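You operate a simulated robot arm through the tools that you are given. There is no shell and no other tool. Be economical: measure what you need, move in short steps, check, and stop when the job is done.

The job below is to be done with a simulated two-armed robot. You get a single attempt, and the scene is never put back.

TASK
Hold the probe jar, unscrew its cap and pack the green probe in it.
Fine: cap on the block mat, probe out of the probe strip into the jar, then cap screwed back on.

The check looks at the end state, three seconds after you hand in, the way a careful person would. Anything else that was tipped, shoved, dropped, spilled or broken makes it a failure. Lids that push on must go on centred and level and be pressed home; caps that screw on are set level and turned clockwise until they are tight.

THE ROBOT
Two 7-joint arms with two-finger parallel grippers on one trunk, on a base that drives. Base frame: it is fixed to the floor where the robot stands at the start and does not move with it; the origin is under the middle of the robot, x ahead of it, y to its left, z up; the surface under the hand at the start is at about z = 750. Lengths are in mm, angles in degrees, forces in N, time in s.
The left shoulder is at the start at [70, 163, 1095], the right one opposite. With the tool pointing down near the work surface each hand reaches from about 380 to 880 mm from the robot's upright axis, wherever it stands, measured 20 degrees to its own side. Places, roughly: inside of the probe jar [500, 100, 800]; top of the block mat [600, 100, 800]. Payload 3.43 kg a hand.
Tool frame (each hand has its own): the origin (TCP) lies between the finger pads and is the grasp point; the fingertips stand 34 mm ahead of it; z points along the fingers, y is the line along which they close. Largest opening 128 mm; finger width 24, thickness 12; the body of the gripper, 48 by 130 mm, starts 96 mm behind the TCP.
Orientation is that of the tool frame in the base frame, as [roll, pitch, yaw] about the fixed x, y, z axes, in that order (R = Rz(yaw) Ry(pitch) Rx(roll)). With the fingers straight down and closing along the base's y, the tool's x points along the base's -x, its y along +y and its z along -z.

THE INTERFACE
- The arms move only by the tool move_arm. It takes "left_commands", "right_commands" or both (then of equal length, played together; a hand with none holds still); each is a list of rows, each a list of 3 entries, a list of its own where there are three numbers: the turn, a rotation vector about the base's x, y, z in rad, then the shift along the base's x, y, z in mm, then the finger opening in mm, from 0 to 128. In form: [[[ax, ay, az], [x, y, z], grip], ...]. A call has 1 to 10 rows; each row is the pose to reach, as a shift and turn from the pose commanded when the call began. Rows are played at 5 a second. More than 50 mm and 8.6 degrees between two rows, or a gripper value outside its range, and nothing of the call is played. A pose out of reach is approached as far as the arm can. The call stops where the force on the tool passes 90 N (or 10 N more than at its start, if that is more) or the arm is blocked; 0.2 s more then pass. Each finger travels about 153 mm/s and halts on what it meets, pressing with about 29 N; the grip force reading is that of the motor and also rises with nothing between the fingers. The clock runs only during rows and for 0.2 s after the last one: add rows that repeat a pose to give the fingers time. It gives the time, the measured TCP pose, the force on the tool (base axes), the opening and the grip force at its end, in the units of the frame above (readings bear some noise), with the torque about the TCP (base axes, N m) and any sound that the robot's microphone picked up.
- Cameras (640 x 400 px; columns grow to the right, rows downward): "scene" is now at [137.7, 0.8, 1327.8]; the picture's right is [-0.01, -1.00, 0.00], its down [-0.53, 0.01, -0.85] and it looks along [0.85, -0.01, -0.53] (base axes); focal length 250 px, centre (320, 200). "left" rides on the left gripper at [76, 11, -160] in its tool frame; the picture's right is [-0.15, 0.99, 0.00], its down [-0.88, -0.13, -0.46] and it looks along [-0.45, -0.07, 0.89] (tool axes); focal length 234 px, centre (320, 200). "right" rides on the right gripper at [76, -11, -160] in its tool frame; the picture's right is [0.15, 0.99, 0.00], its down [-0.88, 0.13, -0.46] and it looks along [-0.45, 0.07, 0.89] (tool axes); focal length 234 px, centre (320, 200). There is no depth. A picture from a camera that has moved, and an enlarged one, comes with that camera's place and axes in the base frame and with its lens.
- grab_frame(camera): a new picture of that camera. No time passes.
- move_column(by): slides the trunk up (or, below 0, down) by that many mm; the arms and the scene camera ride with it, the base frame stays. It gives what a move gives, with no picture.
- base_move(legs): drives the robot by 1 to 6 legs, each [ahead, left, turn to the left] in mm, mm and degrees, along the robot's own axes; the way and the turn of a leg run together, so that a leg with both is an arc; at most 1500 mm and 180 degrees a leg. The arms and the cameras ride along, it lands a little off, and it stops where it bumps. It gives what a move gives.
- turn_head(pan, tilt): turns the head with the scene camera to pan (to the left, within 86 degrees either way) and tilt (down, from -29 to 69), counted from straight ahead of the robot. It gives what a move gives.
- inspect(camera, box): a new picture of the part [left, top, right, bottom] of that camera's present view, enlarged. No time passes.
- close_job(): hands the job in; it is judged then, once.

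Go step by step. Nothing tells you exact positions but the pictures and the camera data: compare them with the known pose of the tool, close in by small moves and look again before you grip or let go. The budget is 120 turns and 108 pictures, counting those below and the enlarged ones. Unless the task says otherwise, let go and move clear before handing in, and close with one line.

The tools are called after "Request:" by a JSON object that holds its "name" and its "arguments". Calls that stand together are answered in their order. move_arm: Moves the arms, as the interface text tells. Its arguments: {"type":"object","properties":{"left_commands":{"type":"array","items":{"type":"array"}},"right_commands":{"type":"array","items":{"type":"array"}}},"required":[]} The other tools are called the same way: move_column (by) slides the trunk up or down; base_move (legs) drives the base; turn_head (pan, tilt) turns the head that bears the scene camera; grab_frame (camera) takes a picture; inspect (camera, box) takes an enlarged picture of a part of a camera's view; close_job () hands the job in.

At the start:

```text
time_s: 0.0
left_tcp_pos: [566.8, 298.9, 1124.0]
left_tcp_rot: [-180.0, 0.0, -180.0]
left_contact_force: [0.6, -0.4, -0.2]
left_ft_torque: [0.02, 0.01, 0.02]
left_finger_gap: 128.0
left_gripper_force: 0.0
right_tcp_pos: [567.0, -201.7, 1148.6]
right_tcp_rot: [-180.0, -0.1, 179.9]
right_contact_force: [-0.5, 0.1, -0.7]
right_ft_torque: [-0.01, -0.03, 0.0]
right_finger_gap: 128.1
right_gripper_force: 0.0
trunk travel left (down, up): [-575.0, 365.0]
robot x, y, heading: [-4.8, 2.9, -0.4]
head pan, tilt: [-0.7, 32.2]
```

scene: 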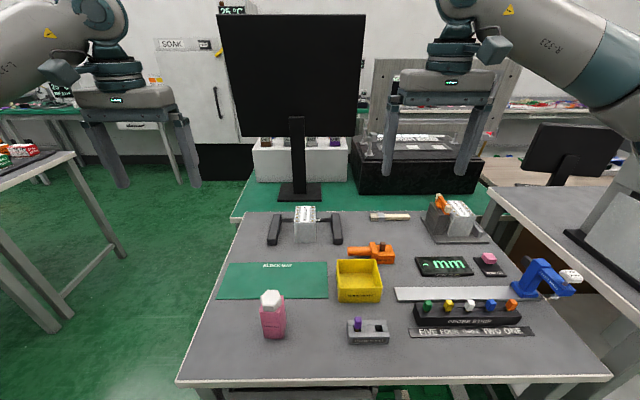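
right: 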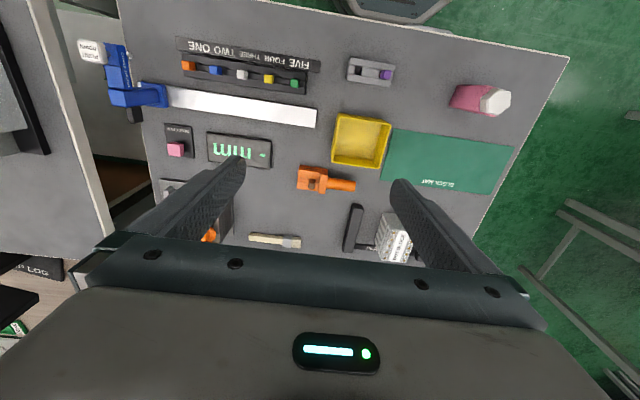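
left: 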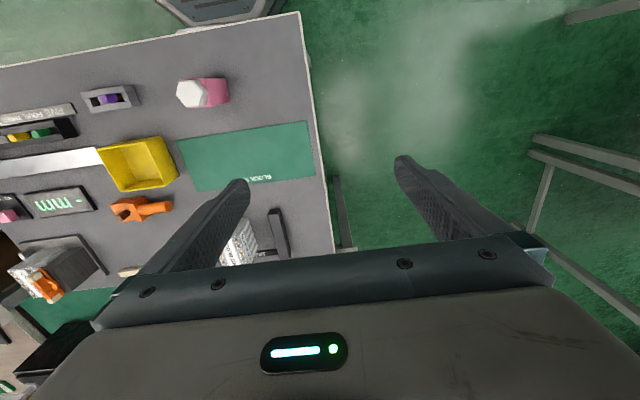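

I see a pink jar with a white hex cap on the near left of the table, the green block mat behind it, and the probe strip (label "probe strip") on the right with the green probe leftmost. I'll take close looks first.

Request:
{"name": "inspect", "arguments": {"camera": "scene", "box": [210, 250, 340, 350]}}

Request:
{"name": "inspect", "arguments": {"camera": "scene", "box": [390, 250, 550, 350]}}

Request:
{"name": "inspect", "arguments": {"camera": "right", "box": [160, 30, 340, 130]}}

Request:
{"name": "inspect", "arguments": {"camera": "left", "box": [150, 50, 310, 150]}}

```text
4.00 times, centred on (275, 300) of scene
camera zoom: at [137.7, 0.8, 1327.8], right [-0.01, -1.0, 0.0], down [-0.53, 0.01, -0.85], along [0.85, -0.01, -0.53], focal length 1001 px, centre (500, -200)
```

zoom: 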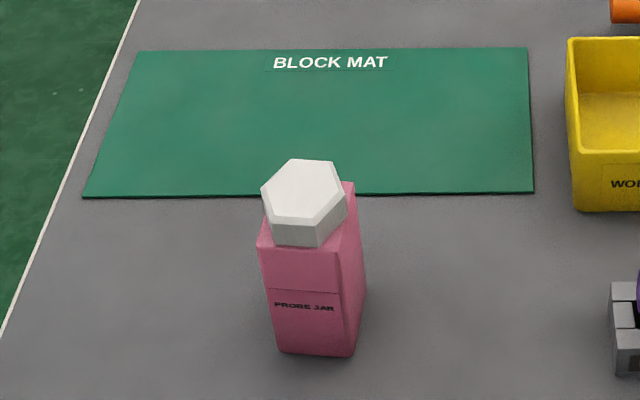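

```text
4.00 times, centred on (470, 300) of scene
camera zoom: at [137.7, 0.8, 1327.8], right [-0.01, -1.0, 0.0], down [-0.53, 0.01, -0.85], along [0.85, -0.01, -0.53], focal length 1001 px, centre (-280, -200)
```

zoom: 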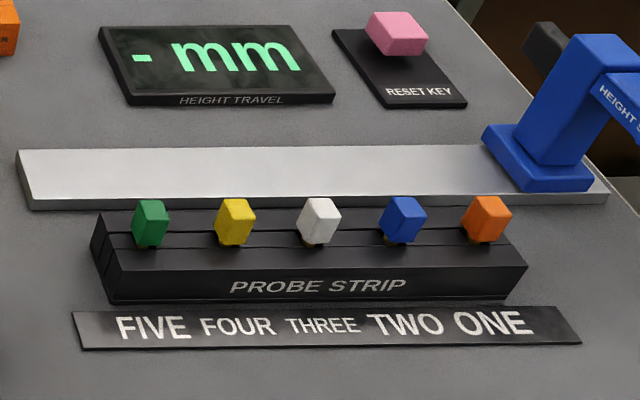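

```text
3.56 times, centred on (250, 80) of right
camera zoom: at [491.0, -211.7, 1307.1], right [-0.15, 0.99, 0.0], down [0.88, 0.13, 0.46], along [0.45, 0.07, -0.89], focal length 833 px, centre (569, 627)
```

zoom: 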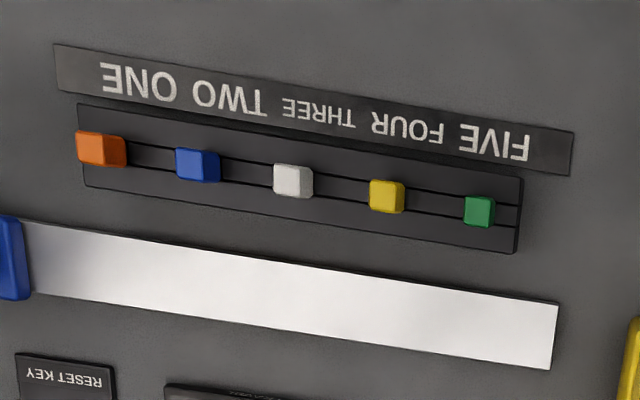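

```text
4.00 times, centred on (230, 100) of left
camera zoom: at [491.9, 311.9, 1283.8], right [0.15, 0.99, 0.0], down [0.88, -0.13, 0.46], along [0.45, -0.07, -0.89], focal length 937 px, centre (680, 600)
```

zoom: 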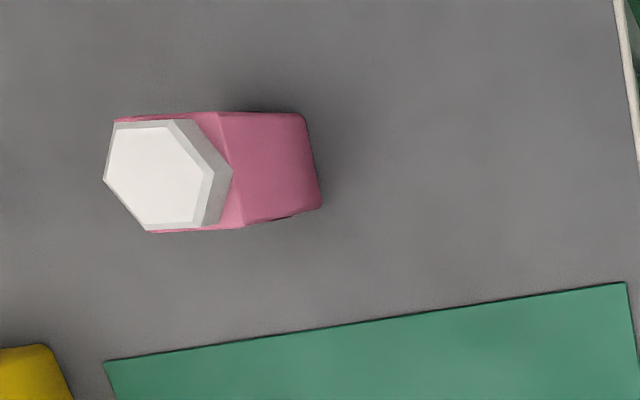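

I put the jar at about [481, 101], yaw about -6°, body about 40x44 mm, with the cap top near z 873. The left hand will hold the body from the left side and the right hand will work from above. First I turn the left hand high up and clear of the table.

Request:
{"name": "move_arm", "arguments": {"left_commands": [[[0, 0, 0.1466], [-5, 5, -10], 128], [[0, 0, 0.2932], [-10, 10, -20], 128], [[0, 0, 0.4398], [-15, 15, -30], 128], [[0, 0, 0.5864], [-20, 20, -40], 128], [[0, 0, 0.733], [-25, 25, -50], 128], [[0, 0, 0.8796], [-30, 30, -60], 128], [[0, 0, 1.0262], [-35, 35, -70], 128], [[0, 0, 1.1728], [-40, 40, -80], 128], [[0, 0, 1.3194], [-45, 45, -90], 128], [[0, 0, 1.466], [-50, 50, -100], 128]]}}

```text
time_s: 2.2
left_tcp_pos: [515.4, 351.4, 1024.0]
left_tcp_rot: [-180.0, 0.0, -95.7]
left_contact_force: [-0.1, 0.2, 0.1]
left_ft_torque: [-0.01, -0.01, -0.03]
left_finger_gap: 127.9
left_gripper_force: 0.0
right_tcp_pos: [566.3, -201.3, 1147.2]
right_tcp_rot: [180.0, 0.0, -179.9]
right_contact_force: [0.5, 0.6, -0.7]
right_ft_torque: [0.03, 0.01, -0.02]
right_finger_gap: 128.1
right_gripper_force: 0.1
trunk travel left (down, up): [-575.0, 365.0]
robot x, y, heading: [-5.4, 0.8, -0.0]
head pan, tilt: [-0.7, 32.2]
```

Yaw was reached cleanly. Now I tilt the left hand toward the jar, leaving it about 25° below horizontal, still off to the left.

Request:
{"name": "move_arm", "arguments": {"left_commands": [[[-0.141, 0.0148, 0], [-3, -4, -15], 128], [[-0.282, 0.0296, 0], [-6, -8, -30], 128], [[-0.423, 0.0445, 0], [-9, -12, -45], 128], [[-0.564, 0.0593, 0], [-12, -16, -60], 128], [[-0.705, 0.0741, 0], [-15, -20, -75], 128], [[-0.846, 0.0889, 0], [-18, -24, -90], 128], [[-0.987, 0.1038, 0], [-20, -26, -105], 128], [[-1.128, 0.1186, 0], [-22, -29, -120], 128]]}}

Request:
{"name": "grab_frame", "arguments": {"camera": "left"}}

Request:
{"name": "grab_frame", "arguments": {"camera": "scene"}}

```text
time_s: 4.0
left_tcp_pos: [495.5, 321.1, 903.6]
left_tcp_rot: [-180.0, -65.1, -95.9]
left_contact_force: [0.4, 0.0, 0.3]
left_ft_torque: [0.04, -0.01, 0.0]
left_finger_gap: 127.7
left_gripper_force: 0.0
right_tcp_pos: [567.3, -199.9, 1148.3]
right_tcp_rot: [180.0, -0.1, 179.9]
right_contact_force: [0.9, 0.9, 0.5]
right_ft_torque: [-0.03, 0.0, 0.01]
right_finger_gap: 127.9
right_gripper_force: 0.0
trunk travel left (down, up): [-575.0, 365.0]
robot x, y, heading: [4.2, 1.7, -0.2]
head pan, tilt: [-0.7, 32.2]
```

```text
100 pictures are left
camera left: at [496.9, 436.0, 1039.5], right [-0.98, 0.16, -0.13], down [0.21, 0.77, -0.61], along [0.0, -0.62, -0.78], focal length 234 px, centre (320, 200)
```

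left: 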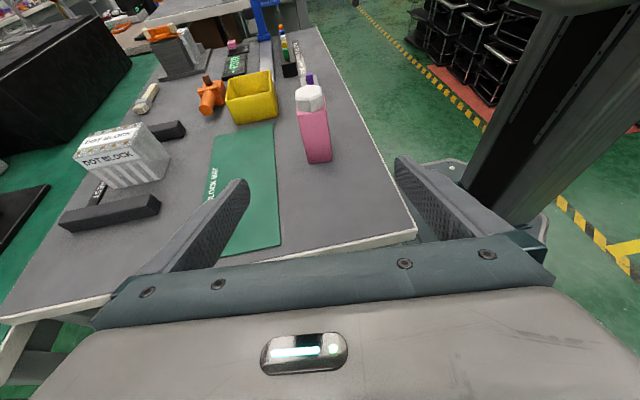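

```text
99 pictures are left
camera scene: at [138.0, 1.5, 1327.8], right [-0.01, -1.0, 0.0], down [-0.53, 0.01, -0.85], along [0.85, -0.01, -0.53], focal length 250 px, centre (320, 200)
```

scene: 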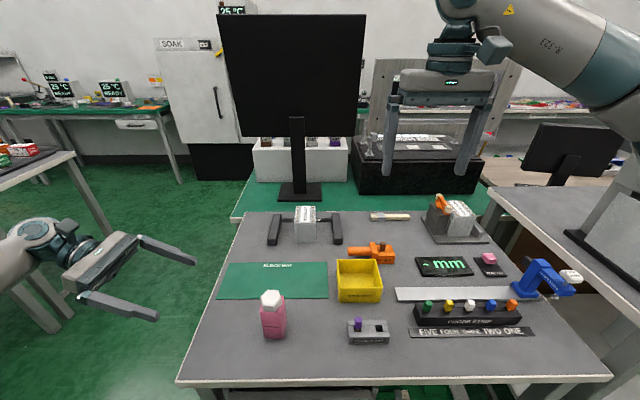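

The arm is in place and aligned. I advance along the tool axis part of the way and check.

Request:
{"name": "move_arm", "arguments": {"left_commands": [[[0, 0, 0], [-2, -35, -17], 110], [[0, 0, 0], [-5, -70, -34], 100], [[0, 0, 0], [-7, -105, -51], 96], [[0, 0, 0], [-9, -135, -66], 96], [[0, 0, 0], [-9, -135, -66], 96]]}}

Request:
{"name": "grab_frame", "arguments": {"camera": "left"}}

Request:
{"name": "inspect", "arguments": {"camera": "scene", "box": [180, 240, 340, 340]}}

```text
time_s: 5.2
left_tcp_pos: [483.4, 184.0, 835.4]
left_tcp_rot: [179.8, -65.0, -95.9]
left_contact_force: [0.7, 0.4, 0.6]
left_ft_torque: [-0.02, 0.02, 0.0]
left_finger_gap: 96.0
left_gripper_force: 0.2
right_tcp_pos: [566.1, -201.0, 1148.3]
right_tcp_rot: [180.0, 0.0, 180.0]
right_contact_force: [-0.3, 0.1, 0.5]
right_ft_torque: [-0.03, -0.04, -0.02]
right_finger_gap: 128.3
right_gripper_force: 0.1
trunk travel left (down, up): [-575.0, 365.0]
robot x, y, heading: [-6.0, 1.4, -0.0]
head pan, tilt: [-0.7, 32.2]
```

```text
98 pictures are left
camera left: at [486.0, 298.2, 971.6], right [-0.98, 0.16, -0.13], down [0.21, 0.77, -0.61], along [0.0, -0.62, -0.78], focal length 234 px, centre (320, 200)
```

left: 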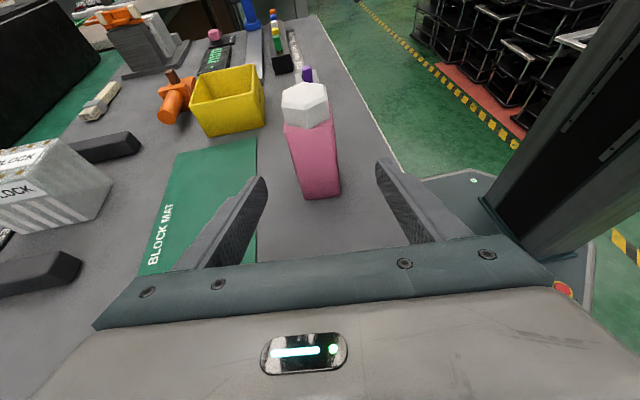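

```text
4.00 times, centred on (260, 290) of scene
camera zoom: at [137.4, 1.1, 1327.8], right [-0.01, -1.0, 0.0], down [-0.53, 0.01, -0.85], along [0.85, -0.01, -0.53], focal length 1001 px, centre (560, -160)
```

zoom: 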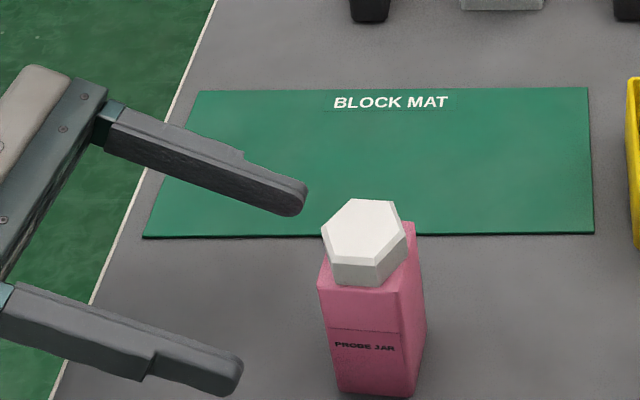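

The jar sits centred between the open fingers along the tool axis. I go in the rest of the way without closing yet.

Request:
{"name": "move_arm", "arguments": {"left_commands": [[[0, 0, 0], [-1, -28, -13], 90], [[0, 0, 0], [-3, -56, -27], 80], [[0, 0, 0], [-4, -82, -40], 74], [[0, 0, 0], [-4, -82, -40], 74]]}}

Request:
{"name": "grab_frame", "arguments": {"camera": "left"}}

Request:
{"name": "inspect", "arguments": {"camera": "scene", "box": [180, 250, 340, 350]}}

```text
time_s: 6.2
left_tcp_pos: [480.2, 103.9, 796.4]
left_tcp_rot: [179.9, -64.9, -95.9]
left_contact_force: [0.0, -0.2, 0.8]
left_ft_torque: [0.02, 0.03, 0.01]
left_finger_gap: 74.0
left_gripper_force: 0.1
right_tcp_pos: [566.5, -201.2, 1147.8]
right_tcp_rot: [-180.0, 0.0, -179.9]
right_contact_force: [-0.4, -1.0, -0.1]
right_ft_torque: [-0.04, -0.01, -0.03]
right_finger_gap: 127.9
right_gripper_force: 0.1
trunk travel left (down, up): [-575.0, 365.0]
robot x, y, heading: [-2.6, 1.6, -0.2]
head pan, tilt: [-0.7, 32.2]
```

```text
96 pictures are left
camera left: at [481.3, 218.3, 933.4], right [-0.98, 0.16, -0.13], down [0.21, 0.77, -0.61], along [0.0, -0.62, -0.78], focal length 234 px, centre (320, 200)
```

left: 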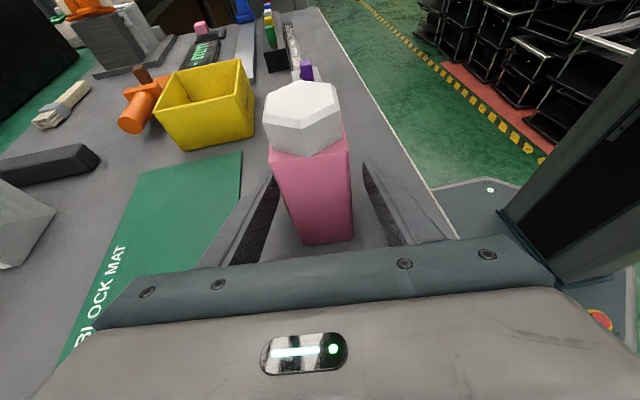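

```text
4.00 times, centred on (260, 300) of scene
camera zoom: at [137.4, 1.2, 1327.8], right [-0.01, -1.0, 0.0], down [-0.53, 0.01, -0.85], along [0.85, -0.01, -0.53], focal length 1001 px, centre (560, -200)
```

zoom: 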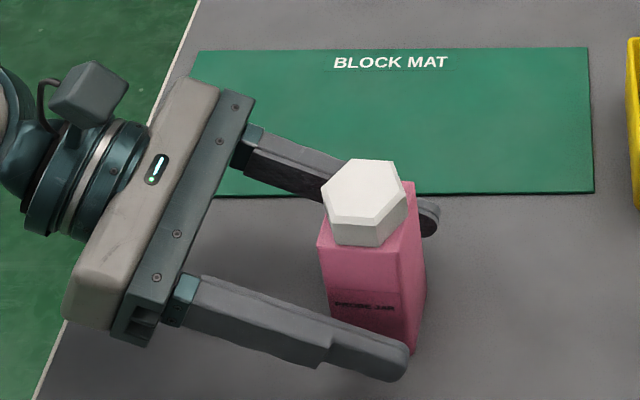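

Both fingers straddle the jar with the body between them. Closing on it now.

Request:
{"name": "move_arm", "arguments": {"left_commands": [[[0, 0, 0], [0, 0, 0], 60], [[0, 0, 0], [0, 0, 0], 50], [[0, 0, 0], [0, 0, 0], 44], [[0, 0, 0], [0, 0, 0], 38], [[0, 0, 0], [0, 0, 0], 34], [[0, 0, 0], [0, 0, 0], 30]]}}

Request:
{"name": "inspect", "arguments": {"camera": "scene", "box": [180, 250, 340, 350]}}

```text
time_s: 7.6
left_tcp_pos: [479.5, 104.5, 796.1]
left_tcp_rot: [179.8, -65.1, -95.8]
left_contact_force: [1.0, -0.1, 0.6]
left_ft_torque: [-0.03, 0.0, -0.04]
left_finger_gap: 44.3
left_gripper_force: 29.3
right_tcp_pos: [567.1, -201.1, 1148.0]
right_tcp_rot: [180.0, 0.0, 180.0]
right_contact_force: [0.1, -0.1, 1.0]
right_ft_torque: [0.01, -0.03, 0.0]
right_finger_gap: 128.0
right_gripper_force: 0.0
trunk travel left (down, up): [-575.0, 365.0]
robot x, y, heading: [-1.9, 0.6, -0.0]
head pan, tilt: [-0.7, 32.2]
```

```text
4.00 times, centred on (260, 300) of scene
camera zoom: at [137.7, 0.7, 1327.8], right [-0.01, -1.0, 0.0], down [-0.53, 0.01, -0.85], along [0.85, -0.01, -0.53], focal length 1001 px, centre (560, -200)
```

zoom: 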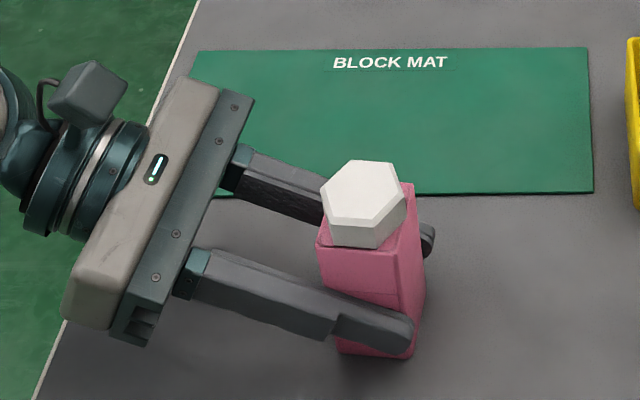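

The jar is held (44.3 mm wide, 29 N). I bring the right hand above the cap to look straight down at it.

Request:
{"name": "move_arm", "arguments": {"right_commands": [[[0, 0, 0], [-10, 40, 0], 110], [[0, 0, 0], [-22, 80, -15], 100], [[0, 0, 0], [-34, 120, -30], 90], [[0, 0, 0], [-46, 160, -45], 80], [[0, 0, 0], [-58, 200, -60], 80], [[0, 0, 0], [-70, 240, -75], 80], [[0, 0, 0], [-80, 275, -90], 80], [[0, 0, 0], [-87, 304, -100], 80], [[0, 0, 0], [-87, 304, -130], 80], [[0, 0, 0], [-87, 304, -130], 80]]}}

Request:
{"name": "grab_frame", "arguments": {"camera": "right"}}

Request:
{"name": "grab_frame", "arguments": {"camera": "scene"}}

```text
time_s: 9.8
left_tcp_pos: [479.2, 103.7, 797.4]
left_tcp_rot: [179.9, -65.0, -95.8]
left_contact_force: [0.0, -0.7, 1.9]
left_ft_torque: [0.06, 0.01, 0.06]
left_finger_gap: 44.7
left_gripper_force: 29.3
right_tcp_pos: [479.9, 106.0, 1016.9]
right_tcp_rot: [180.0, 0.0, 179.9]
right_contact_force: [0.0, 0.1, -0.8]
right_ft_torque: [-0.01, -0.03, 0.0]
right_finger_gap: 79.9
right_gripper_force: 0.2
trunk travel left (down, up): [-575.0, 365.0]
robot x, y, heading: [0.6, -0.7, -0.2]
head pan, tilt: [-0.7, 32.2]
```

```text
93 pictures are left
camera right: at [404.2, 96.2, 1176.7], right [-0.15, 0.99, 0.0], down [0.88, 0.13, 0.46], along [0.45, 0.07, -0.89], focal length 234 px, centre (320, 200)
```

right: 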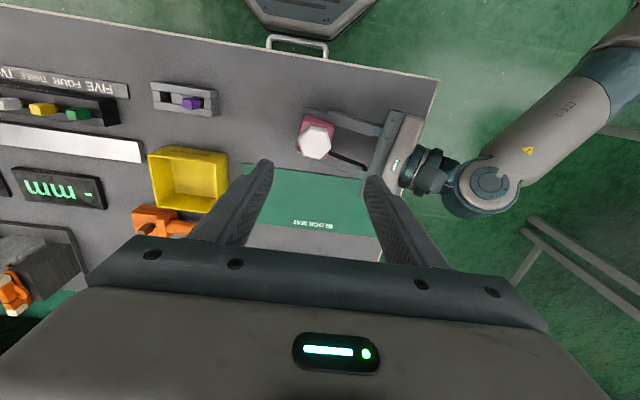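

```text
92 pictures are left
camera scene: at [137.4, 1.2, 1327.8], right [-0.01, -1.0, 0.0], down [-0.53, 0.01, -0.85], along [0.85, -0.01, -0.53], focal length 250 px, centre (320, 200)
```

scene: 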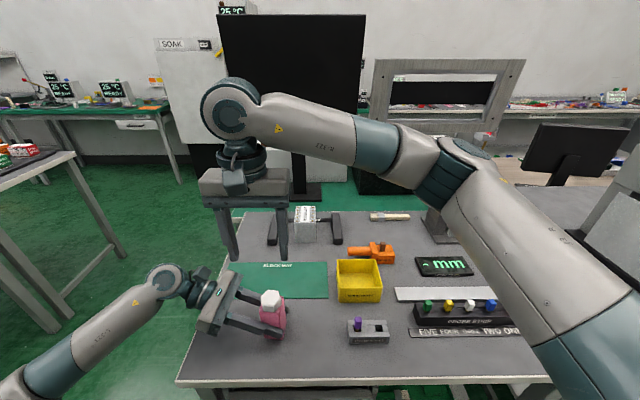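

Request:
{"name": "inspect", "arguments": {"camera": "right", "box": [276, 110, 356, 160]}}

Request:
{"name": "inspect", "arguments": {"camera": "scene", "box": [232, 280, 312, 330]}}

```text
8.00 times, centred on (316, 135) of right
camera zoom: at [404.2, 96.2, 1176.7], right [-0.15, 0.99, 0.0], down [0.88, 0.13, 0.46], along [0.45, 0.07, -0.89], focal length 1873 px, centre (352, 720)
```

zoom: 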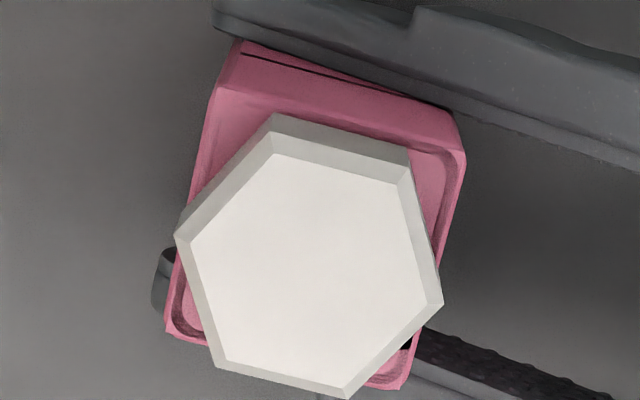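

```text
8.00 times, centred on (272, 305) of scene
camera zoom: at [137.4, 1.2, 1327.8], right [-0.01, -1.0, 0.0], down [-0.53, 0.01, -0.85], along [0.85, -0.01, -0.53], focal length 2002 px, centre (704, -640)
```

zoom: 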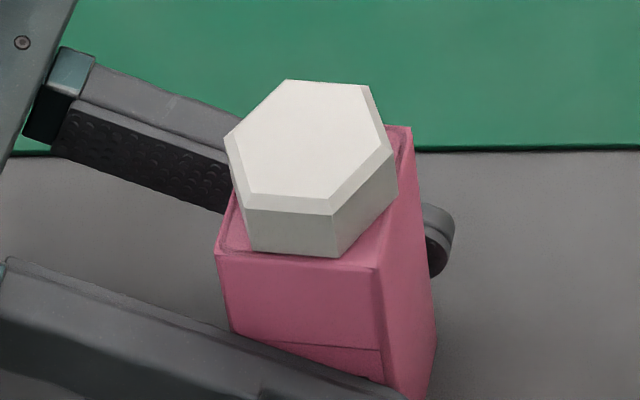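

Cap centre comes out at about [478.5, 102], top z 873, hex about 39 mm across flats, with flat normals at -5.5°/54.5°/114.5°. Body top is about z 850. I pre-turn the right hand clockwise to -95.5° so it has plenty of counter-clockwise travel.

Request:
{"name": "move_arm", "arguments": {"right_commands": [[[0, 0, -0.145], [0, 0, -5], 80], [[0, 0, -0.29], [0, 0, -10], 80], [[0, 0, -0.435], [0, -1, -15], 80], [[0, 0, -0.58], [0, -1, -20], 80], [[0, 0, -0.725], [-1, -2, -25], 80], [[0, 0, -0.87], [-1, -2, -30], 80], [[0, 0, -1.015], [-1, -3, -35], 80], [[0, 0, -1.16], [-1, -3, -40], 80], [[0, 0, -1.305], [-1, -4, -45], 80], [[0, 0, -1.45], [-1, -4, -50], 80]]}}

Request:
{"name": "grab_frame", "arguments": {"camera": "right"}}

```text
time_s: 12.0
left_tcp_pos: [481.1, 103.9, 797.6]
left_tcp_rot: [179.8, -65.1, -95.9]
left_contact_force: [0.1, 1.2, 1.4]
left_ft_torque: [0.0, -0.04, -0.01]
left_finger_gap: 44.2
left_gripper_force: 29.1
right_tcp_pos: [479.6, 100.5, 967.3]
right_tcp_rot: [-180.0, 0.0, 96.7]
right_contact_force: [0.6, -0.2, -0.3]
right_ft_torque: [0.0, -0.01, 0.01]
right_finger_gap: 80.2
right_gripper_force: 0.0
trunk travel left (down, up): [-575.0, 365.0]
robot x, y, heading: [1.7, -1.3, -0.3]
head pan, tilt: [-0.7, 32.2]
```

```text
89 pictures are left
camera right: at [458.6, 173.7, 1126.5], right [0.97, 0.26, 0.0], down [0.23, -0.86, 0.46], along [0.12, -0.44, -0.89], focal length 234 px, centre (320, 200)
```

right: 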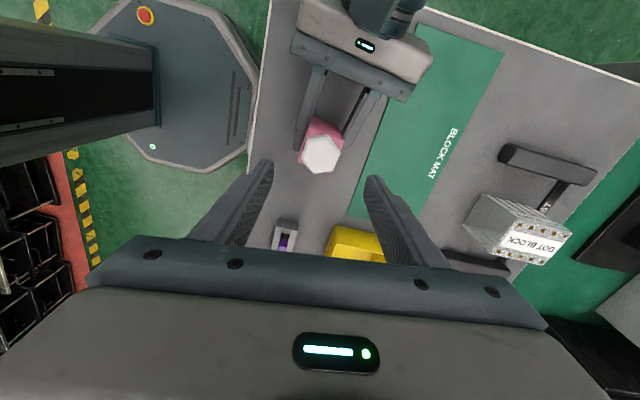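

Request:
{"name": "move_arm", "arguments": {"right_commands": [[[0, 0, -0.108], [0, 0, -15], 80], [[0, 0, -0.216], [-1, 1, -30], 72], [[0, 0, -0.216], [-1, 1, -45], 66], [[0, 0, -0.216], [-1, 1, -45], 66]]}}

Request:
{"name": "grab_frame", "arguments": {"camera": "right"}}

Request:
{"name": "inspect", "arguments": {"camera": "scene", "box": [200, 240, 344, 330]}}

```text
time_s: 13.0
left_tcp_pos: [479.8, 103.7, 797.6]
left_tcp_rot: [179.8, -65.1, -95.8]
left_contact_force: [0.1, 0.2, 0.8]
left_ft_torque: [0.0, -0.05, 0.01]
left_finger_gap: 44.6
left_gripper_force: 29.1
right_tcp_pos: [476.8, 100.0, 922.8]
right_tcp_rot: [-179.9, 0.0, 84.6]
right_contact_force: [-0.1, -0.2, 0.0]
right_ft_torque: [0.01, 0.01, -0.02]
right_finger_gap: 65.9
right_gripper_force: 0.1
trunk travel left (down, up): [-575.0, 365.0]
robot x, y, heading: [-2.2, 0.5, 0.1]
head pan, tilt: [-0.7, 32.2]
```

```text
88 pictures are left
camera right: at [473.4, 177.2, 1081.3], right [1.0, 0.05, 0.0], down [0.05, -0.89, 0.46], along [0.02, -0.46, -0.89], focal length 234 px, centre (320, 200)
```

right: 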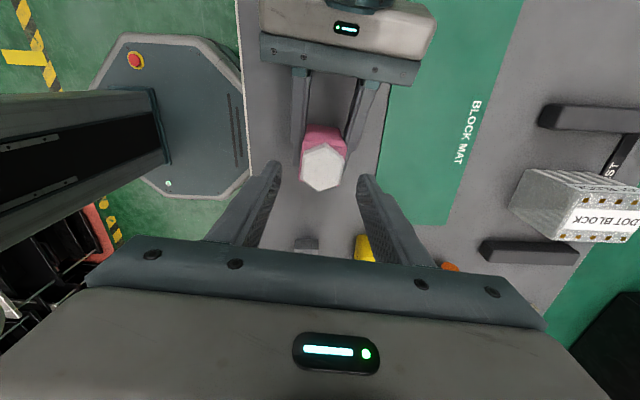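

```text
4.44 times, centred on (272, 285) of scene
camera zoom: at [137.5, 0.8, 1327.8], right [-0.01, -1.0, 0.0], down [-0.53, 0.01, -0.85], along [0.85, -0.01, -0.53], focal length 1112 px, centre (533, -178)
```

zoom: 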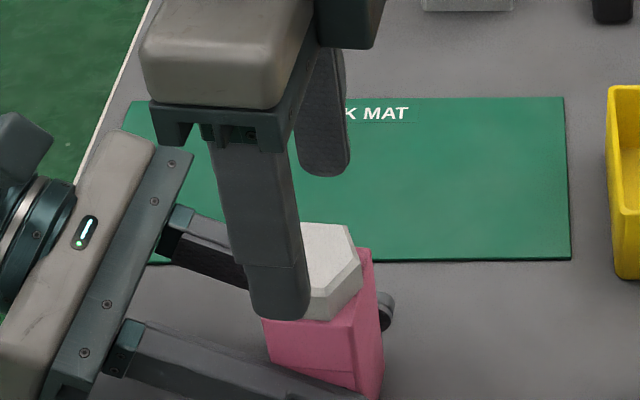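

Request:
{"name": "inspect", "arguments": {"camera": "right", "box": [260, 110, 388, 190]}}

```text
5.00 times, centred on (324, 150) of right
camera zoom: at [473.4, 177.2, 1081.3], right [1.0, 0.05, 0.0], down [0.05, -0.89, 0.46], along [0.02, -0.46, -0.89], focal length 1171 px, centre (300, 450)
```

zoom: 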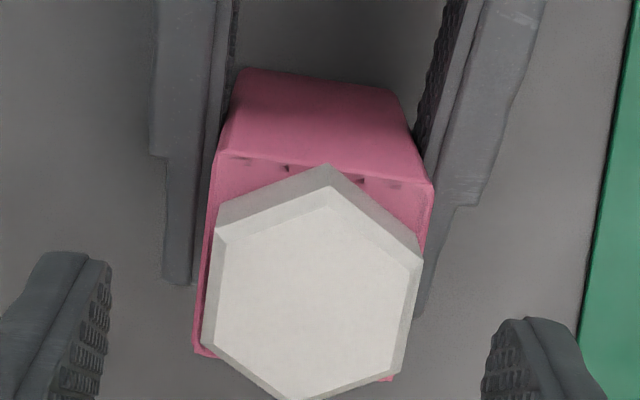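

Centre confirmed at [478.8, 101.8]. I lower the right fingers around the cap (tips at about z 854).

Request:
{"name": "move_arm", "arguments": {"right_commands": [[[0, 0, 0], [1, 2, -12], 62], [[0, 0, 0], [1, 2, -24], 60], [[0, 0, 0], [1, 2, -34], 58], [[0, 0, 0], [1, 2, -34], 58]]}}

Request:
{"name": "inspect", "arguments": {"camera": "scene", "box": [220, 270, 332, 340]}}

Request:
{"name": "inspect", "arguments": {"camera": "left", "box": [230, 40, 390, 140]}}

```text
time_s: 14.0
left_tcp_pos: [478.5, 104.1, 798.0]
left_tcp_rot: [179.8, -65.0, -95.9]
left_contact_force: [0.5, 0.2, 1.6]
left_ft_torque: [-0.01, -0.04, -0.02]
left_finger_gap: 44.3
left_gripper_force: 29.0
right_tcp_pos: [477.7, 101.5, 888.1]
right_tcp_rot: [180.0, 0.0, 84.4]
right_contact_force: [-0.3, 0.0, -0.5]
right_ft_torque: [0.0, 0.01, 0.0]
right_finger_gap: 58.2
right_gripper_force: 0.2
trunk travel left (down, up): [-575.0, 365.0]
robot x, y, heading: [2.9, -1.9, -0.0]
head pan, tilt: [-0.7, 32.2]
```

```text
5.71 times, centred on (276, 305) of scene
camera zoom: at [137.6, 0.8, 1327.8], right [-0.01, -1.0, 0.0], down [-0.53, 0.01, -0.85], along [0.85, -0.01, -0.53], focal length 1430 px, centre (571, -400)
```

zoom: 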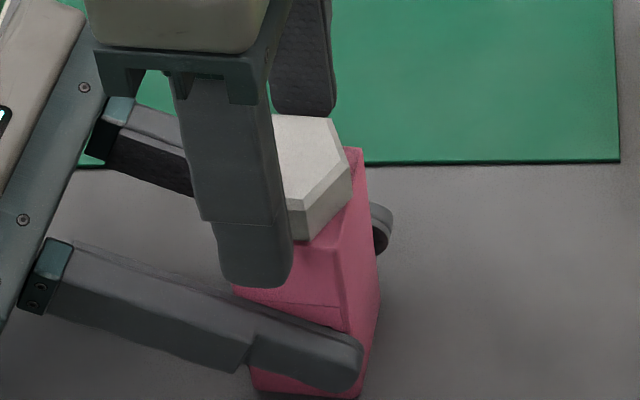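

```text
4.00 times, centred on (310, 90) of left
camera zoom: at [481.4, 218.3, 933.4], right [-0.98, 0.16, -0.13], down [0.21, 0.77, -0.61], along [0.0, -0.62, -0.78], focal length 937 px, centre (360, 640)
```

zoom: 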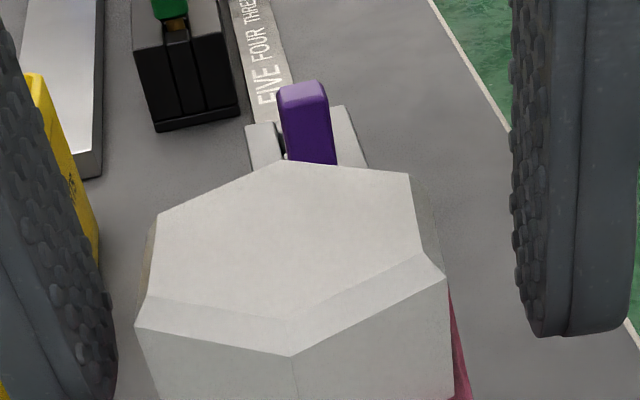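

Request:
{"name": "move_arm", "arguments": {"right_commands": [[[0, 0, 0], [0, 0, 0], 50], [[0, 0, 0], [0, 0, 0], 44], [[0, 0, 0], [0, 0, 0], 38], [[0, 0, 0], [0, 0, 0], 32], [[0, 0, 0], [0, 0, 0], 28]]}}

Request:
{"name": "inspect", "arguments": {"camera": "scene", "box": [220, 270, 332, 340]}}

Request:
{"name": "inspect", "arguments": {"camera": "left", "box": [230, 50, 390, 150]}}

```text
time_s: 15.2
left_tcp_pos: [481.1, 105.5, 796.9]
left_tcp_rot: [179.8, -64.9, -95.8]
left_contact_force: [-14.2, 2.9, 3.7]
left_ft_torque: [-0.15, -0.44, -0.08]
left_finger_gap: 44.5
left_gripper_force: 29.0
right_tcp_pos: [477.9, 101.9, 889.2]
right_tcp_rot: [179.9, 0.1, 84.5]
right_contact_force: [12.8, -3.4, -1.4]
right_ft_torque: [-0.13, -0.57, 0.04]
right_finger_gap: 48.3
right_gripper_force: 29.4
trunk travel left (down, up): [-575.0, 365.0]
robot x, y, heading: [0.8, -1.6, 0.0]
head pan, tilt: [-0.7, 32.2]
```

```text
5.71 times, centred on (276, 305) of scene
camera zoom: at [137.3, 0.8, 1327.8], right [-0.01, -1.0, 0.0], down [-0.53, 0.01, -0.85], along [0.85, -0.01, -0.53], focal length 1430 px, centre (571, -400)
```

zoom: 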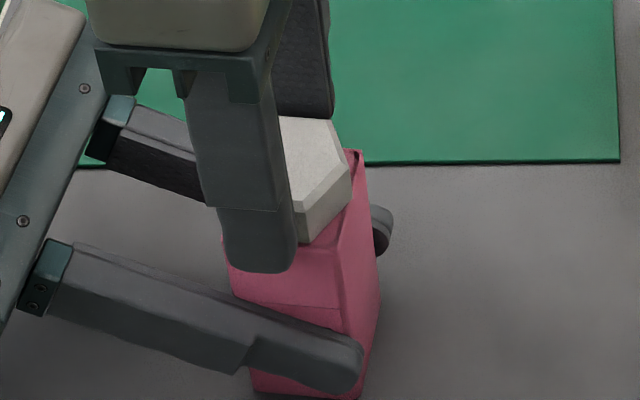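

```text
4.00 times, centred on (310, 100) of left
camera zoom: at [481.0, 218.2, 933.4], right [-0.98, 0.17, -0.13], down [0.21, 0.77, -0.61], along [0.0, -0.62, -0.78], focal length 937 px, centre (360, 600)
```

zoom: 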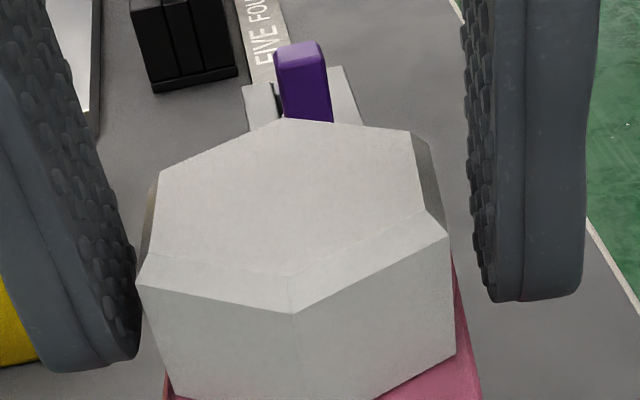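

The fingers are coupled, and only the far one has met the cap. The left view puts the cap centre at about x 480.7. I'll open, shift +3 mm in x and close again.

Request:
{"name": "move_arm", "arguments": {"right_commands": [[[0, 0, 0], [0, 0, 0], 58], [[0, 0, 0], [3, 0, 0], 58], [[0, 0, 0], [3, 0, 0], 50], [[0, 0, 0], [3, 0, 0], 44], [[0, 0, 0], [3, 0, 0], 38], [[0, 0, 0], [3, 0, 0], 32], [[0, 0, 0], [3, 0, 0], 28]]}}

Request:
{"name": "inspect", "arguments": {"camera": "left", "box": [230, 50, 390, 150]}}

```text
time_s: 16.8
left_tcp_pos: [481.0, 103.9, 797.8]
left_tcp_rot: [179.9, -65.0, -95.9]
left_contact_force: [15.3, -1.4, -0.1]
left_ft_torque: [0.03, 0.6, 0.05]
left_finger_gap: 44.3
left_gripper_force: 29.1
right_tcp_pos: [480.7, 102.3, 887.9]
right_tcp_rot: [-179.8, 0.0, 84.6]
right_contact_force: [-14.8, 1.2, 0.0]
right_ft_torque: [0.11, 0.78, 0.0]
right_finger_gap: 48.4
right_gripper_force: 29.1
trunk travel left (down, up): [-575.0, 365.0]
robot x, y, heading: [-0.7, -0.5, -0.0]
head pan, tilt: [-0.7, 32.2]
```

```text
4.00 times, centred on (310, 100) of left
camera zoom: at [481.9, 218.6, 933.4], right [-0.98, 0.16, -0.13], down [0.21, 0.77, -0.61], along [0.0, -0.62, -0.78], focal length 937 px, centre (360, 600)
```

zoom: 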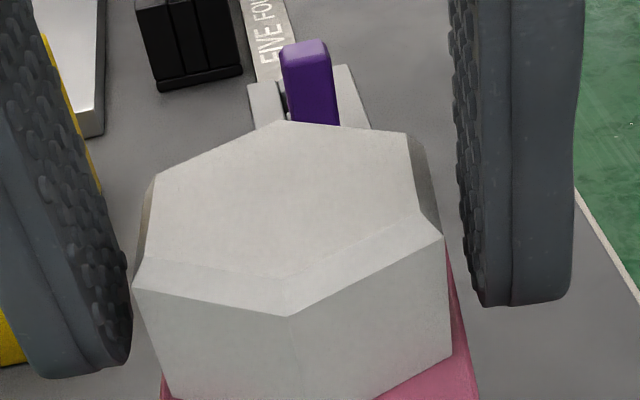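

The opposite force at the same gap shows the cap is gripped from both sides, with its collision width 48.4 mm (the vertex diameter) and its centre near x 479.3. I recentre and try a small counter-clockwise turn.

Request:
{"name": "move_arm", "arguments": {"right_commands": [[[0, 0, 0], [-1.4, 0, 0], 28], [[0, 0, 0], [-1.4, 0, 0], 28], [[0, 0, 0.1], [-1.4, 0, 0], 28], [[0, 0, 0.2], [-1.4, 0, 0], 28]]}}

Request:
{"name": "inspect", "arguments": {"camera": "left", "box": [230, 50, 390, 150]}}

Request:
{"name": "inspect", "arguments": {"camera": "right", "box": [260, 120, 388, 200]}}

```text
time_s: 17.8
left_tcp_pos: [479.7, 104.0, 798.0]
left_tcp_rot: [179.7, -65.0, -95.7]
left_contact_force: [13.1, -0.7, -0.6]
left_ft_torque: [-0.02, 0.68, 0.06]
left_finger_gap: 44.4
left_gripper_force: 29.1
right_tcp_pos: [480.1, 101.3, 889.5]
right_tcp_rot: [-179.9, -0.1, 96.2]
right_contact_force: [-13.5, 0.2, 0.1]
right_ft_torque: [0.0, 0.61, -0.03]
right_finger_gap: 48.0
right_gripper_force: 28.7
trunk travel left (down, up): [-575.0, 365.0]
robot x, y, heading: [-0.6, 0.2, 0.2]
head pan, tilt: [-0.7, 32.2]
```

```text
4.00 times, centred on (310, 100) of left
camera zoom: at [481.7, 218.5, 933.4], right [-0.98, 0.16, -0.13], down [0.21, 0.77, -0.61], along [0.0, -0.62, -0.78], focal length 937 px, centre (360, 600)
```

zoom: 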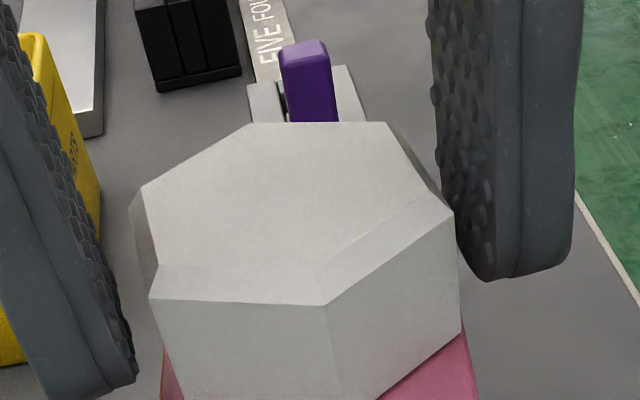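

```text
5.00 times, centred on (324, 160) of right
camera zoom: at [461.2, 176.9, 1047.8], right [0.97, 0.25, 0.0], down [0.22, -0.86, 0.46], along [0.11, -0.44, -0.89], focal length 1171 px, centre (300, 400)
```

zoom: 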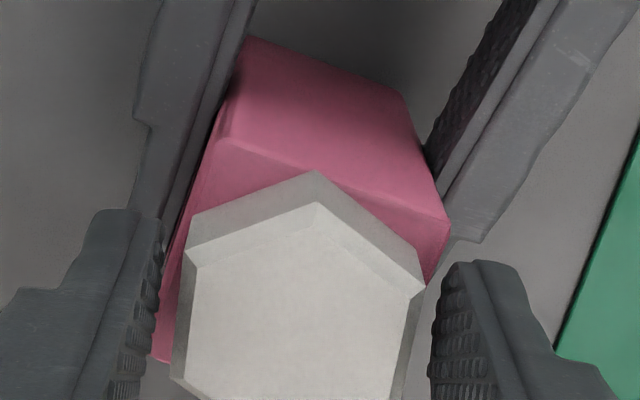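

The cap turns with the hand at negligible torque. I keep turning counter-clockwise and watch the z force for the thread rise.

Request:
{"name": "move_arm", "arguments": {"right_commands": [[[0, 0, 0.1], [-1, 0, 0], 28], [[0, 0, 0.24], [-1, 0, 0], 28], [[0, 0, 0.38], [-1, 0, 0], 28], [[0, 0, 0.52], [-1, 0, 0], 28], [[0, 0, 0.66], [-1, 0, 0], 28], [[0, 0, 0.8], [-1, 0, 0], 28], [[0, 0, 0.94], [-1, 0, 0], 28]]}}

Request:
{"name": "inspect", "arguments": {"camera": "left", "box": [230, 50, 390, 150]}}

```text
time_s: 19.4
left_tcp_pos: [481.3, 104.2, 797.1]
left_tcp_rot: [179.9, -65.0, -95.8]
left_contact_force: [18.9, 4.1, -0.1]
left_ft_torque: [-0.33, 0.84, 0.11]
left_finger_gap: 44.4
left_gripper_force: 29.1
right_tcp_pos: [479.5, 102.0, 888.9]
right_tcp_rot: [-179.9, 0.0, 150.0]
right_contact_force: [-18.7, -5.2, 1.3]
right_ft_torque: [-0.13, 0.76, -0.03]
right_finger_gap: 48.2
right_gripper_force: 29.4
trunk travel left (down, up): [-575.0, 365.0]
robot x, y, heading: [0.5, -1.5, -0.1]
head pan, tilt: [-0.7, 32.2]
```

```text
4.00 times, centred on (310, 100) of left
camera zoom: at [481.9, 218.6, 933.5], right [-0.98, 0.16, -0.13], down [0.21, 0.77, -0.61], along [0.0, -0.62, -0.79], focal length 937 px, centre (360, 600)
```

zoom: 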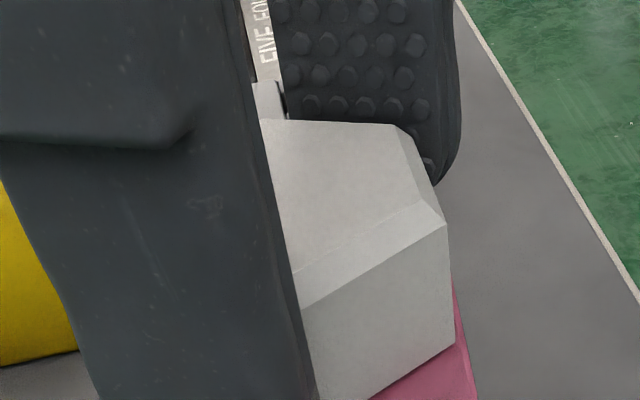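

Request:
{"name": "inspect", "arguments": {"camera": "right", "box": [260, 120, 388, 200]}}

```text
5.00 times, centred on (324, 160) of right
camera zoom: at [407.6, 130.3, 1048.0], right [0.37, 0.93, 0.0], down [0.83, -0.33, 0.46], along [0.42, -0.17, -0.89], focal length 1171 px, centre (300, 400)
```

zoom: 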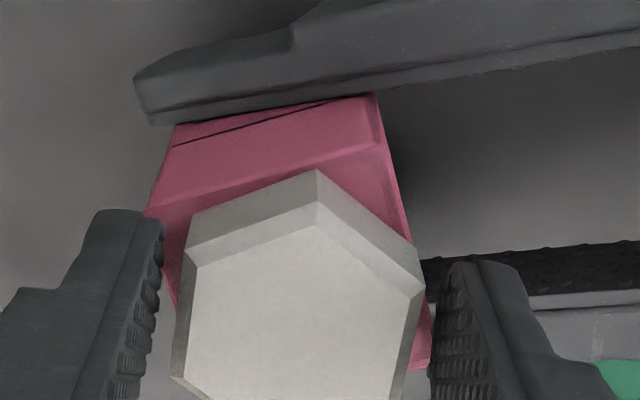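

The cap follows the hand exactly. A side force of about 19 N remains, so I nudge to relieve it before continuing.

Request:
{"name": "move_arm", "arguments": {"right_commands": [[[0, 0, 0], [-1.5, -0.5, 0], 28], [[0, 0, 0], [-1.5, -0.5, 0], 28]]}}

```text
time_s: 20.0
left_tcp_pos: [479.1, 103.9, 797.8]
left_tcp_rot: [179.8, -65.0, -95.8]
left_contact_force: [11.7, 5.9, 1.9]
left_ft_torque: [-0.18, 0.31, 0.05]
left_finger_gap: 44.6
left_gripper_force: 28.9
right_tcp_pos: [478.0, 102.7, 888.5]
right_tcp_rot: [-180.0, 0.0, 149.8]
right_contact_force: [-10.8, -6.1, 1.2]
right_ft_torque: [-0.33, 0.52, -0.04]
right_finger_gap: 48.2
right_gripper_force: 29.4
trunk travel left (down, up): [-575.0, 365.0]
robot x, y, heading: [3.3, 3.0, 0.2]
head pan, tilt: [-0.7, 32.2]
```

Request:
{"name": "move_arm", "arguments": {"right_commands": [[[0, 0, 0.14], [-1, -0.5, 0], 28], [[0, 0, 0.28], [-2, -1, 0], 28], [[0, 0, 0.42], [-2, -1, 0], 28], [[0, 0, 0.56], [-2, -1, 0], 28], [[0, 0, 0.7], [-2, -1, 0], 28], [[0, 0, 0.84], [-2, -1, 0], 28], [[0, 0, 0.98], [-2, -1, 0], 28], [[0, 0, 1.12], [-2, -1, 0], 28], [[0, 0, 1.26], [-2, -1, 0], 28]]}}

Request:
{"name": "inspect", "arguments": {"camera": "left", "box": [230, 50, 390, 150]}}

Request:
{"name": "inspect", "arguments": {"camera": "right", "box": [260, 120, 388, 200]}}

```text
time_s: 22.0
left_tcp_pos: [479.0, 105.1, 797.2]
left_tcp_rot: [179.8, -64.9, -95.8]
left_contact_force: [-11.1, 19.1, 1.7]
left_ft_torque: [-0.66, -0.2, -0.01]
left_finger_gap: 44.6
left_gripper_force: 29.1
right_tcp_pos: [476.7, 99.7, 889.9]
right_tcp_rot: [-179.9, 0.0, -137.9]
right_contact_force: [9.0, -19.1, 2.3]
right_ft_torque: [-1.0, -0.5, -0.06]
right_finger_gap: 48.3
right_gripper_force: 29.2
trunk travel left (down, up): [-575.0, 365.0]
robot x, y, heading: [-0.8, -0.2, -0.1]
head pan, tilt: [-0.7, 32.2]
```

```text
4.00 times, centred on (310, 100) of left
camera zoom: at [480.9, 218.5, 933.5], right [-0.98, 0.17, -0.13], down [0.21, 0.77, -0.6], along [0.0, -0.62, -0.79], focal length 937 px, centre (360, 600)
```

zoom: 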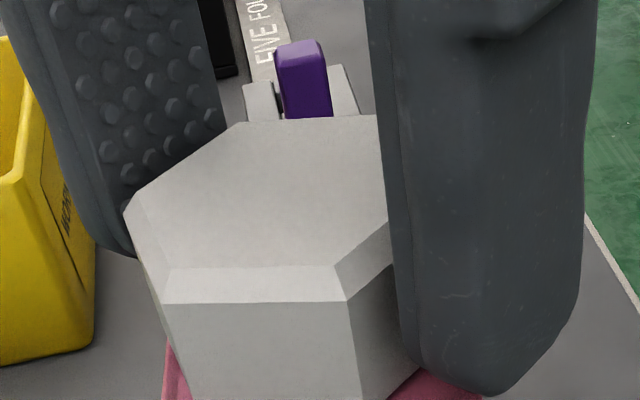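

```text
5.00 times, centred on (324, 160) of right
camera zoom: at [427.6, 41.6, 1048.7], right [-0.77, 0.64, 0.0], down [0.56, 0.69, 0.46], along [0.29, 0.35, -0.89], focal length 1171 px, centre (300, 400)
```

zoom: 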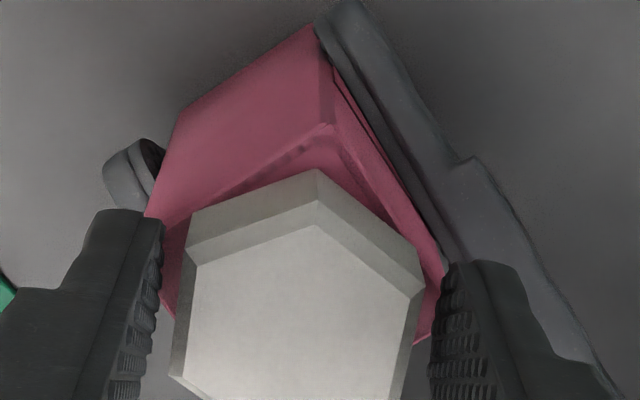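

Total turned about 138°. I relieve the side force and keep going with a slight rise.

Request:
{"name": "move_arm", "arguments": {"right_commands": [[[0, 0, 0], [1.5, -2.5, 0.4], 28], [[0, 0, 0.14], [1.5, -2.5, 0.4], 28], [[0, 0, 0.28], [1.5, -2.5, 0.4], 28], [[0, 0, 0.42], [1.5, -2.5, 0.4], 28], [[0, 0, 0.56], [1.5, -2.5, 0.4], 28], [[0, 0, 0.7], [1.5, -2.5, 0.4], 28], [[0, 0, 0.84], [1.5, -2.5, 0.4], 28]]}}

Request:
{"name": "grab_frame", "arguments": {"camera": "scene"}}

```text
time_s: 23.6
left_tcp_pos: [478.9, 103.3, 797.3]
left_tcp_rot: [179.8, -65.0, -95.8]
left_contact_force: [-14.1, -4.5, 0.3]
left_ft_torque: [0.32, -0.81, -0.05]
left_finger_gap: 44.5
left_gripper_force: 29.1
right_tcp_pos: [478.2, 97.8, 888.7]
right_tcp_rot: [-179.9, 0.1, -89.7]
right_contact_force: [15.4, 5.1, 5.1]
right_ft_torque: [0.17, -0.55, -0.04]
right_finger_gap: 48.2
right_gripper_force: 29.2
trunk travel left (down, up): [-575.0, 365.0]
robot x, y, heading: [-4.8, -2.1, 0.1]
head pan, tilt: [-0.7, 32.2]
```

```text
74 pictures are left
camera scene: at [137.6, 0.6, 1327.8], right [-0.01, -1.0, 0.0], down [-0.53, 0.01, -0.85], along [0.85, -0.01, -0.53], focal length 250 px, centre (320, 200)
```

scene: 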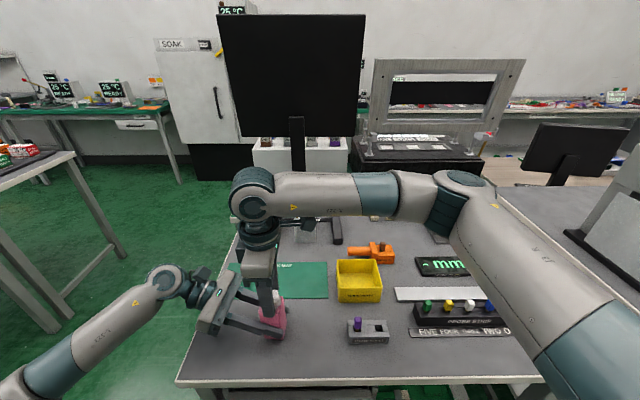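

Now the z force is +5 N, so the thread is lifting the cap. I continue, rising with it.

Request:
{"name": "move_arm", "arguments": {"right_commands": [[[0, 0, 0], [2, 1, 0.8], 28], [[0, 0, 0.14], [2, 1, 1], 28], [[0, 0, 0.28], [2, 1, 1], 28], [[0, 0, 0.42], [2, 1, 1.1], 28], [[0, 0, 0.56], [2, 1, 1.2], 28], [[0, 0, 0.7], [2, 1, 1.3], 28], [[0, 0, 0.84], [2, 1, 1.4], 28], [[0, 0, 0.98], [2, 1, 1.5], 28], [[0, 0, 1.12], [2, 1, 1.5], 28]]}}

Request:
{"name": "inspect", "arguments": {"camera": "left", "box": [230, 50, 390, 150]}}

```text
time_s: 24.8
left_tcp_pos: [470.2, 106.9, 794.8]
left_tcp_rot: [178.7, -64.9, -95.8]
left_contact_force: [-5.2, -8.3, -1.3]
left_ft_torque: [-0.05, -0.03, 0.02]
left_finger_gap: 44.7
left_gripper_force: 29.0
right_tcp_pos: [448.0, 125.0, 883.9]
right_tcp_rot: [-173.6, 1.4, -80.0]
right_contact_force: [-1.8, 10.7, 20.1]
right_ft_torque: [0.13, -0.33, 0.02]
right_finger_gap: 29.7
right_gripper_force: 1.3
right hand out of reach, approached as far as the arm can: row 2, 3, 4, 5
trunk travel left (down, up): [-575.0, 365.0]
robot x, y, heading: [-1.0, -1.0, -0.0]
head pan, tilt: [-0.7, 32.2]
stopped in row 5 (right hand): the force on the tool passed its limit at 122 N (the readings are from after the stop); the commanded pose is now the measured one
```

```text
4.00 times, centred on (310, 100) of left
camera zoom: at [474.6, 220.1, 931.3], right [-0.98, 0.18, -0.12], down [0.22, 0.77, -0.6], along [-0.02, -0.62, -0.79], focal length 937 px, centre (360, 600)
```

zoom: 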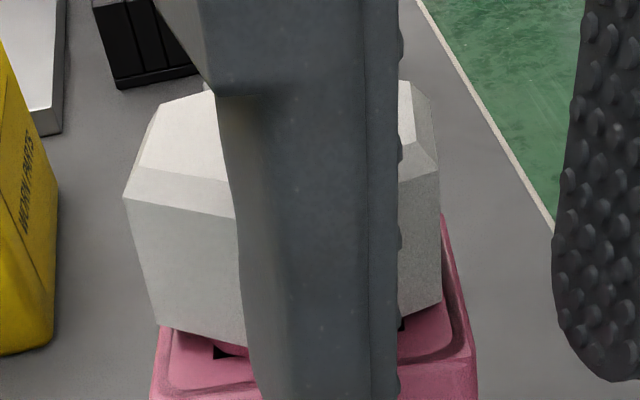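

The wrist hit its joint limit and the hand slipped off the cap; the cap still sits on the jar. I lift the right hand straight up first.

Request:
{"name": "move_arm", "arguments": {"right_commands": [[[0, 0, 0], [0, 0, 10], 30], [[0, 0, 0], [0, 0, 30], 30], [[0, 0, 0], [0, 0, 60], 30], [[0, 0, 0], [0, 0, 90], 30]]}}

Request:
{"name": "grab_frame", "arguments": {"camera": "left"}}

Request:
{"name": "inspect", "arguments": {"camera": "scene", "box": [180, 240, 340, 340]}}

```text
time_s: 25.8
left_tcp_pos: [473.8, 103.6, 796.3]
left_tcp_rot: [178.7, -64.7, -95.8]
left_contact_force: [0.6, 2.3, 5.7]
left_ft_torque: [-0.08, -0.14, 0.1]
left_finger_gap: 44.2
left_gripper_force: 29.4
right_tcp_pos: [450.4, 121.5, 942.6]
right_tcp_rot: [-173.8, 1.3, -80.4]
right_contact_force: [-0.4, 0.2, 1.0]
right_ft_torque: [0.0, -0.02, 0.01]
right_finger_gap: 29.9
right_gripper_force: 0.1
right hand out of reach, approached as far as the arm can: row 3, 4
trunk travel left (down, up): [-575.0, 365.0]
robot x, y, heading: [3.3, -1.2, 0.0]
head pan, tilt: [-0.7, 32.2]
```

```text
72 pictures are left
camera left: at [478.0, 218.3, 932.2], right [-0.98, 0.18, -0.12], down [0.22, 0.77, -0.6], along [-0.01, -0.61, -0.79], focal length 234 px, centre (320, 200)
```

left: 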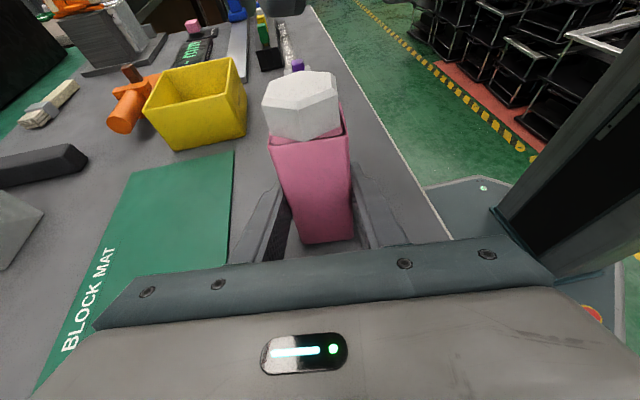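

```text
4.00 times, centred on (260, 290) of scene
camera zoom: at [137.5, 1.2, 1327.9], right [-0.01, -1.0, 0.0], down [-0.53, 0.01, -0.85], along [0.85, -0.01, -0.53], focal length 1001 px, centre (560, -160)
```

zoom: 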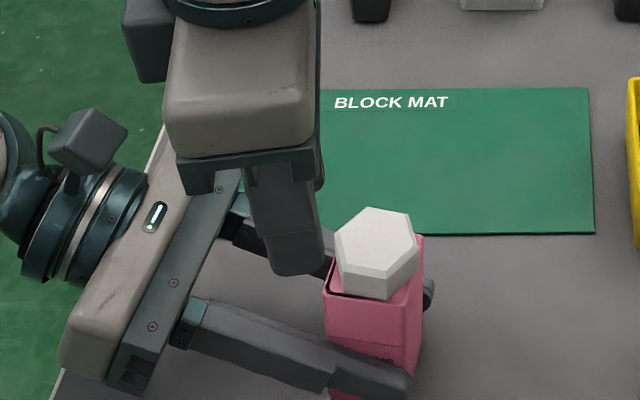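

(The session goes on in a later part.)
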